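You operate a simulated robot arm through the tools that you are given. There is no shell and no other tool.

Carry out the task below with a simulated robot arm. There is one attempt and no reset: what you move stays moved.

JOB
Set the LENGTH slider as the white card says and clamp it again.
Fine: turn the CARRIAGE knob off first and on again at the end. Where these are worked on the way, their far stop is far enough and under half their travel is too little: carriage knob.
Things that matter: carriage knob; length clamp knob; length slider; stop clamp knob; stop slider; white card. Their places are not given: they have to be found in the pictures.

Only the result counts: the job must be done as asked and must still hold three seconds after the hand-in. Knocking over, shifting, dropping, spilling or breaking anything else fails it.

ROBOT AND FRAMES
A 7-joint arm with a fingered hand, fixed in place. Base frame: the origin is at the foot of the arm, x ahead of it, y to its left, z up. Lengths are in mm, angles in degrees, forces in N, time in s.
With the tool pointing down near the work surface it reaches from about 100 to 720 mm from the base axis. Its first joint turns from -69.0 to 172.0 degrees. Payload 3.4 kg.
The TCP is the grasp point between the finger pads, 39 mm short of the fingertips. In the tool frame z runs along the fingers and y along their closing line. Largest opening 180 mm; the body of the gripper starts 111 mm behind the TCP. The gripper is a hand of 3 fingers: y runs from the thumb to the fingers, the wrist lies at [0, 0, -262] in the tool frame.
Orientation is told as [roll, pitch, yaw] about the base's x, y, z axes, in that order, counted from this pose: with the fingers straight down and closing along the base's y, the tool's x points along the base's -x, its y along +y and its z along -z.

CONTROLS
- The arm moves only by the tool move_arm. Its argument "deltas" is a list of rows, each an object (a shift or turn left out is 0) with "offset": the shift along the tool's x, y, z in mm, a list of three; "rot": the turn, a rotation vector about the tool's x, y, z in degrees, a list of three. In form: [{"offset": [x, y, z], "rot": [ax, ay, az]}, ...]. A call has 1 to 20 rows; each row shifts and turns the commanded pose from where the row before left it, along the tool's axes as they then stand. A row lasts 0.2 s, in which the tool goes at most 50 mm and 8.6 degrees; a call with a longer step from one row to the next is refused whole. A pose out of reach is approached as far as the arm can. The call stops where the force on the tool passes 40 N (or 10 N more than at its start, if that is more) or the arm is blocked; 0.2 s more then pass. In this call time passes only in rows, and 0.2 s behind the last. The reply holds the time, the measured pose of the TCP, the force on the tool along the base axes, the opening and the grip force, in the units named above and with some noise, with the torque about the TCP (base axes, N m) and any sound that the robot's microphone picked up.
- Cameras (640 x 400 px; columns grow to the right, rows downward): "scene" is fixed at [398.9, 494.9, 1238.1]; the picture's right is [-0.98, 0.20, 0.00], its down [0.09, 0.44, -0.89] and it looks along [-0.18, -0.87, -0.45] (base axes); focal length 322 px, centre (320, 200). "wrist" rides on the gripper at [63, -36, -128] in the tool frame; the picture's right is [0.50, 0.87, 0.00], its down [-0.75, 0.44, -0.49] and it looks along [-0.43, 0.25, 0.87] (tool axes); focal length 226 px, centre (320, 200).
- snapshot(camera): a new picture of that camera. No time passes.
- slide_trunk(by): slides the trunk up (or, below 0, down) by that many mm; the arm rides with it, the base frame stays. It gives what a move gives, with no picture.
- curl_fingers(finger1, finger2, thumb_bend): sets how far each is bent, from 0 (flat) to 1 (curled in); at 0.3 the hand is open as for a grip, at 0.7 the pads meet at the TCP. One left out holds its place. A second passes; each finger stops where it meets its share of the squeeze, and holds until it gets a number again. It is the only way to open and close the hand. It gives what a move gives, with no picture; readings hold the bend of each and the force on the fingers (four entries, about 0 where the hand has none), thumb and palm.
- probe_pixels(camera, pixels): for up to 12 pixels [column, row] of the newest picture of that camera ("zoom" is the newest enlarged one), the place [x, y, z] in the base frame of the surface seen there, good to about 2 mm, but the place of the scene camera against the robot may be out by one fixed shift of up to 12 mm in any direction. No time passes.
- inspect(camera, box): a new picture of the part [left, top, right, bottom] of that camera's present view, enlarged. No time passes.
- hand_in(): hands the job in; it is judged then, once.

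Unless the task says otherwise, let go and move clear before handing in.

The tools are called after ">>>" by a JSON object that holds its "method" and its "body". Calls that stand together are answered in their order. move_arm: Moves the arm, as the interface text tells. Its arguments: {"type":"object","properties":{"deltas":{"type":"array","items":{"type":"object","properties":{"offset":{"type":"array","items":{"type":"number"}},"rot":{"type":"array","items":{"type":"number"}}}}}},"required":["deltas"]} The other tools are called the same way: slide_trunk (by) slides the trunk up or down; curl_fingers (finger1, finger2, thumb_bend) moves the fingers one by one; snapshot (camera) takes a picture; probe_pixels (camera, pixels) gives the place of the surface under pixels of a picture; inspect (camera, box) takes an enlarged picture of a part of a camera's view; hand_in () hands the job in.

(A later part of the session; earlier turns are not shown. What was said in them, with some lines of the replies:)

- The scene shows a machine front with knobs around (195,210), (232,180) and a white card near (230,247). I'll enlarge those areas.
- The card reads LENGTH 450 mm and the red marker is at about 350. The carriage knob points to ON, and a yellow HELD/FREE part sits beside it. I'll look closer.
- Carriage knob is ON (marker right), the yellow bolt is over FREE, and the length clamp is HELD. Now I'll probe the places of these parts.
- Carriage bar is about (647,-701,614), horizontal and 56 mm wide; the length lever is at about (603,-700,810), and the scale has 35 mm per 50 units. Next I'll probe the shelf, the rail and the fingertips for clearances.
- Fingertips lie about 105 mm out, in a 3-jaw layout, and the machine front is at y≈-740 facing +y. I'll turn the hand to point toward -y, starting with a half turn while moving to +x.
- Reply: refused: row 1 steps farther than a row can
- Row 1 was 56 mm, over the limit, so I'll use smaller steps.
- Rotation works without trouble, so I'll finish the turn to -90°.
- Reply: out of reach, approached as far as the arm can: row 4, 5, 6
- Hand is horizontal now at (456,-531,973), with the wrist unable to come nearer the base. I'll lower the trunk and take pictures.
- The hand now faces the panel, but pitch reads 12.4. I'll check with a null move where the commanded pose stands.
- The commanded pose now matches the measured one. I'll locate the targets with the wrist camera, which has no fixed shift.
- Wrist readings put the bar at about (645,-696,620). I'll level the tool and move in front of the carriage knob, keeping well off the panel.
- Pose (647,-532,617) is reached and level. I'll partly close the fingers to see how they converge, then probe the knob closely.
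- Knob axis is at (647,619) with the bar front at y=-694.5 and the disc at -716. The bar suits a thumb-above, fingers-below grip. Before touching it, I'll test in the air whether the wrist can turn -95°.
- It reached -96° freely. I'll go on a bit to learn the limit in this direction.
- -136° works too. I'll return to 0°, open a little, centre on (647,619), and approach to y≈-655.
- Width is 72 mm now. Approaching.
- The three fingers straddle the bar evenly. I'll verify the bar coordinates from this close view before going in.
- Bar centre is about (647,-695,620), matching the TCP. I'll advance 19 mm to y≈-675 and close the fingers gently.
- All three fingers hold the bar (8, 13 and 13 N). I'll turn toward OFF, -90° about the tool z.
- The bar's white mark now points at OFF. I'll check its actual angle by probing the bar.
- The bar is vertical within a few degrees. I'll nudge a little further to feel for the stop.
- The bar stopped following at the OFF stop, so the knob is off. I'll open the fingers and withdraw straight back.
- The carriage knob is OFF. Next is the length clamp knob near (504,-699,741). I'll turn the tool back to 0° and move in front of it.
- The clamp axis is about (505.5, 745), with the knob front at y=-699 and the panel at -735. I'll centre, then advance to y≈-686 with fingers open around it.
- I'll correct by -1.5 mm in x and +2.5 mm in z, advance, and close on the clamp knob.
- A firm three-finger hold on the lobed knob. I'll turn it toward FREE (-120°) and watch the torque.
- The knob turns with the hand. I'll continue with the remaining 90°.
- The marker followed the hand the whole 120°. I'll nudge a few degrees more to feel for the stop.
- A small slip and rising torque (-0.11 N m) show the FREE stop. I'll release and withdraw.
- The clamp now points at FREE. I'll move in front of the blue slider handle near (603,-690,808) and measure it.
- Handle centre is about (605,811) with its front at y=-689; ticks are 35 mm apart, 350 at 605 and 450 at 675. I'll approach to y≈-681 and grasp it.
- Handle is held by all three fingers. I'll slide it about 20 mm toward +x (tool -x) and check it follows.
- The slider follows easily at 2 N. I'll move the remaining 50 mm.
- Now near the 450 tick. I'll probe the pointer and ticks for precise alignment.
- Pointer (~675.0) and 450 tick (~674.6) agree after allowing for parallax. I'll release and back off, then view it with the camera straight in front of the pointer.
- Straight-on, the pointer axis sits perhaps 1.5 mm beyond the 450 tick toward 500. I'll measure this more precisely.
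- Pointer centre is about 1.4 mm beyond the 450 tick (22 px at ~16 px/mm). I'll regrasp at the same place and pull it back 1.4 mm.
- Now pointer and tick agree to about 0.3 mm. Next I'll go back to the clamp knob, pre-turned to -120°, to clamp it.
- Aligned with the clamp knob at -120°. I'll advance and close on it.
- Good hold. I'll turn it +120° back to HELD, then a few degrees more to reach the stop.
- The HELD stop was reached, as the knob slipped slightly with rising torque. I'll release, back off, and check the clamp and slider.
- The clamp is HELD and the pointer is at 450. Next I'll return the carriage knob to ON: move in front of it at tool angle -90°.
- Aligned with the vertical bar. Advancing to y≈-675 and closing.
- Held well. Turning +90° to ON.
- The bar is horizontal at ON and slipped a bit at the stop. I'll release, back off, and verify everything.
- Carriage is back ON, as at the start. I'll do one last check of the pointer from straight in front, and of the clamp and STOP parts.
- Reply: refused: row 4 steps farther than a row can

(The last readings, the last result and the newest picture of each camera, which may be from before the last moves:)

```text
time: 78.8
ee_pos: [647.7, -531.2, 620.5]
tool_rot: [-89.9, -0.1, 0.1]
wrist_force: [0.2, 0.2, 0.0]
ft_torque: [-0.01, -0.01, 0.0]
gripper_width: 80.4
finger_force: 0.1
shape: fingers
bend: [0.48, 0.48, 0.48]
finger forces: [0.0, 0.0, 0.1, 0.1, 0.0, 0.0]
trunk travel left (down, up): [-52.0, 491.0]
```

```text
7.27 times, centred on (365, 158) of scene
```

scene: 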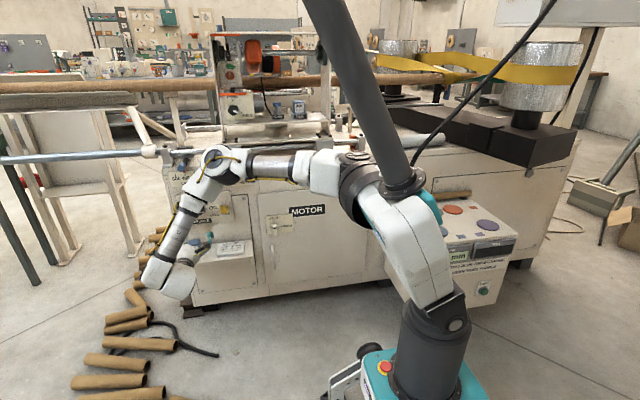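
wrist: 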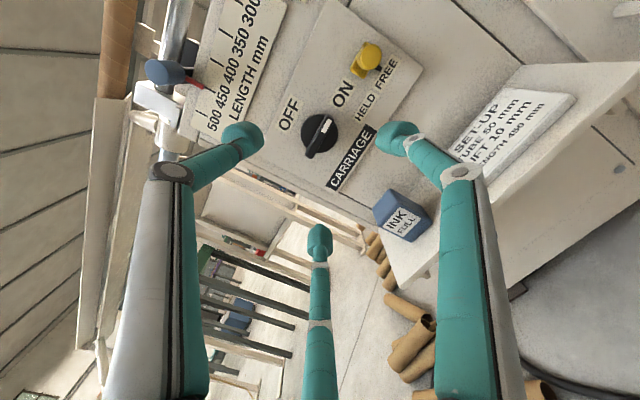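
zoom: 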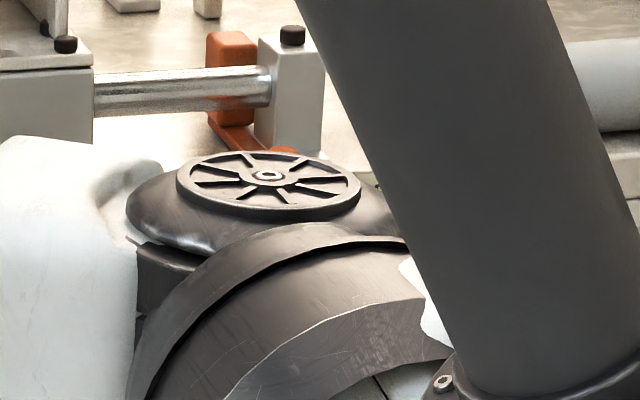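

The arm's shoulder is in line with the orange STOP lever in the picture. I'll probe the depth to be sure they are apart, then do the final look.

>>> {"method": "probe_pixels", "body": {"camera": "zoom", "pixels": [[270, 175], [280, 150], [150, 220], [60, 150], [300, 230], [235, 110], [90, 170]]}}

>>> {"method": "move_arm", "body": {"deltas": [{"offset": [-22, -40, 0]}, {"offset": [-22, -40, 0]}, {"offset": [-22, -40, 0]}, {"offset": [-22, -40, 0]}, {"offset": [0, -30, 30]}, {"offset": [0, 0, 21]}]}}

>>> {"method": "inspect", "body": {"camera": "wrist", "box": [365, 95, 395, 120]}}

>>> {"method": "inspect", "body": {"camera": "scene", "box": [170, 140, 270, 220]}}

```text
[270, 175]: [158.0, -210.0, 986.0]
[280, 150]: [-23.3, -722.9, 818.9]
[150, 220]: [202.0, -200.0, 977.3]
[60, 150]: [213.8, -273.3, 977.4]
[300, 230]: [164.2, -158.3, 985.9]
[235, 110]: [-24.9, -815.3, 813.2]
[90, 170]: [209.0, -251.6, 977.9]
```

```text
time: 80.2
ee_pos: [733.9, -583.7, 811.9]
tool_rot: [-89.8, -0.1, 0.1]
wrist_force: [0.0, -0.2, 0.3]
ft_torque: [0.0, -0.01, 0.04]
gripper_width: 80.2
finger_force: 0.1
shape: fingers
bend: [0.48, 0.48, 0.48]
finger forces: [0.1, 0.1, 0.0, 0.1, 0.0, 0.0]
trunk travel left (down, up): [-52.0, 491.0]
```

```text
16.00 times, centred on (380, 108) of wrist
```

zoom: 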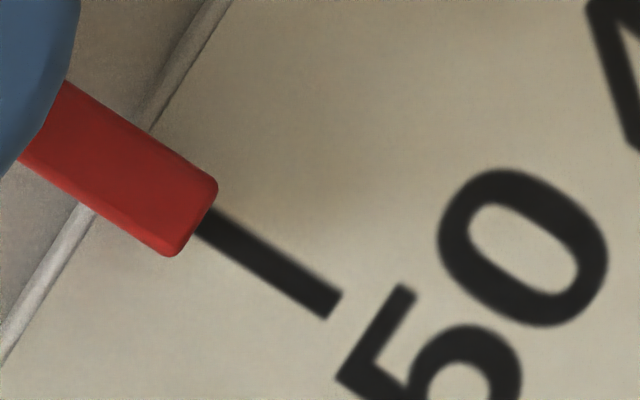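

```text
5.00 times, centred on (220, 180) of scene
```

zoom: 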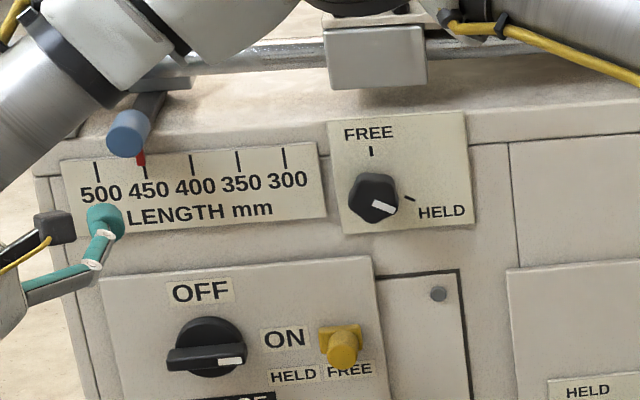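

The pointer sits on 450, the clamp is HELD, the carriage is ON, and the arm is far from the STOP parts. I'll back away a little and hand in.

>>> {"method": "move_arm", "body": {"deltas": [{"offset": [0, 0, -30]}, {"offset": [0, 0, -30]}]}}

>>> {"method": "hand_in", "body": {}}

```text
time: 80.8
ee_pos: [734.4, -525.5, 811.8]
tool_rot: [-90.0, -0.1, 0.1]
wrist_force: [-0.5, -0.9, 0.1]
ft_torque: [0.0, 0.01, -0.01]
gripper_width: 80.2
finger_force: 0.0
shape: fingers
bend: [0.48, 0.48, 0.48]
finger forces: [0.0, 0.0, 0.0, 0.1, 0.1, 0.1]
trunk travel left (down, up): [-52.0, 491.0]
```

```text
The job is handed in.
```

The last pictures show the LENGTH pointer on the 450 mm tick, the value on the white card, so I backed the hand clear and handed the job in. I have not seen the judge's result.

- **Carriage knob:** I turned it to its OFF stop before touching the clamp. At the end I turned it back to its ON stop.
- **Length clamp:** I turned it to FREE, moved the slider, then turned it back until it reached its HELD stop.
- **Length slider:** my first setting was about 1.4 mm past the tick, so I pulled it back. It then read within roughly 0.3 mm of the tick, and it had not moved after clamping.
- **Other parts:** I did not work the STOP slider or its clamp. The yellow bolt still reads FREE, and I saw nothing knocked over or shifted.
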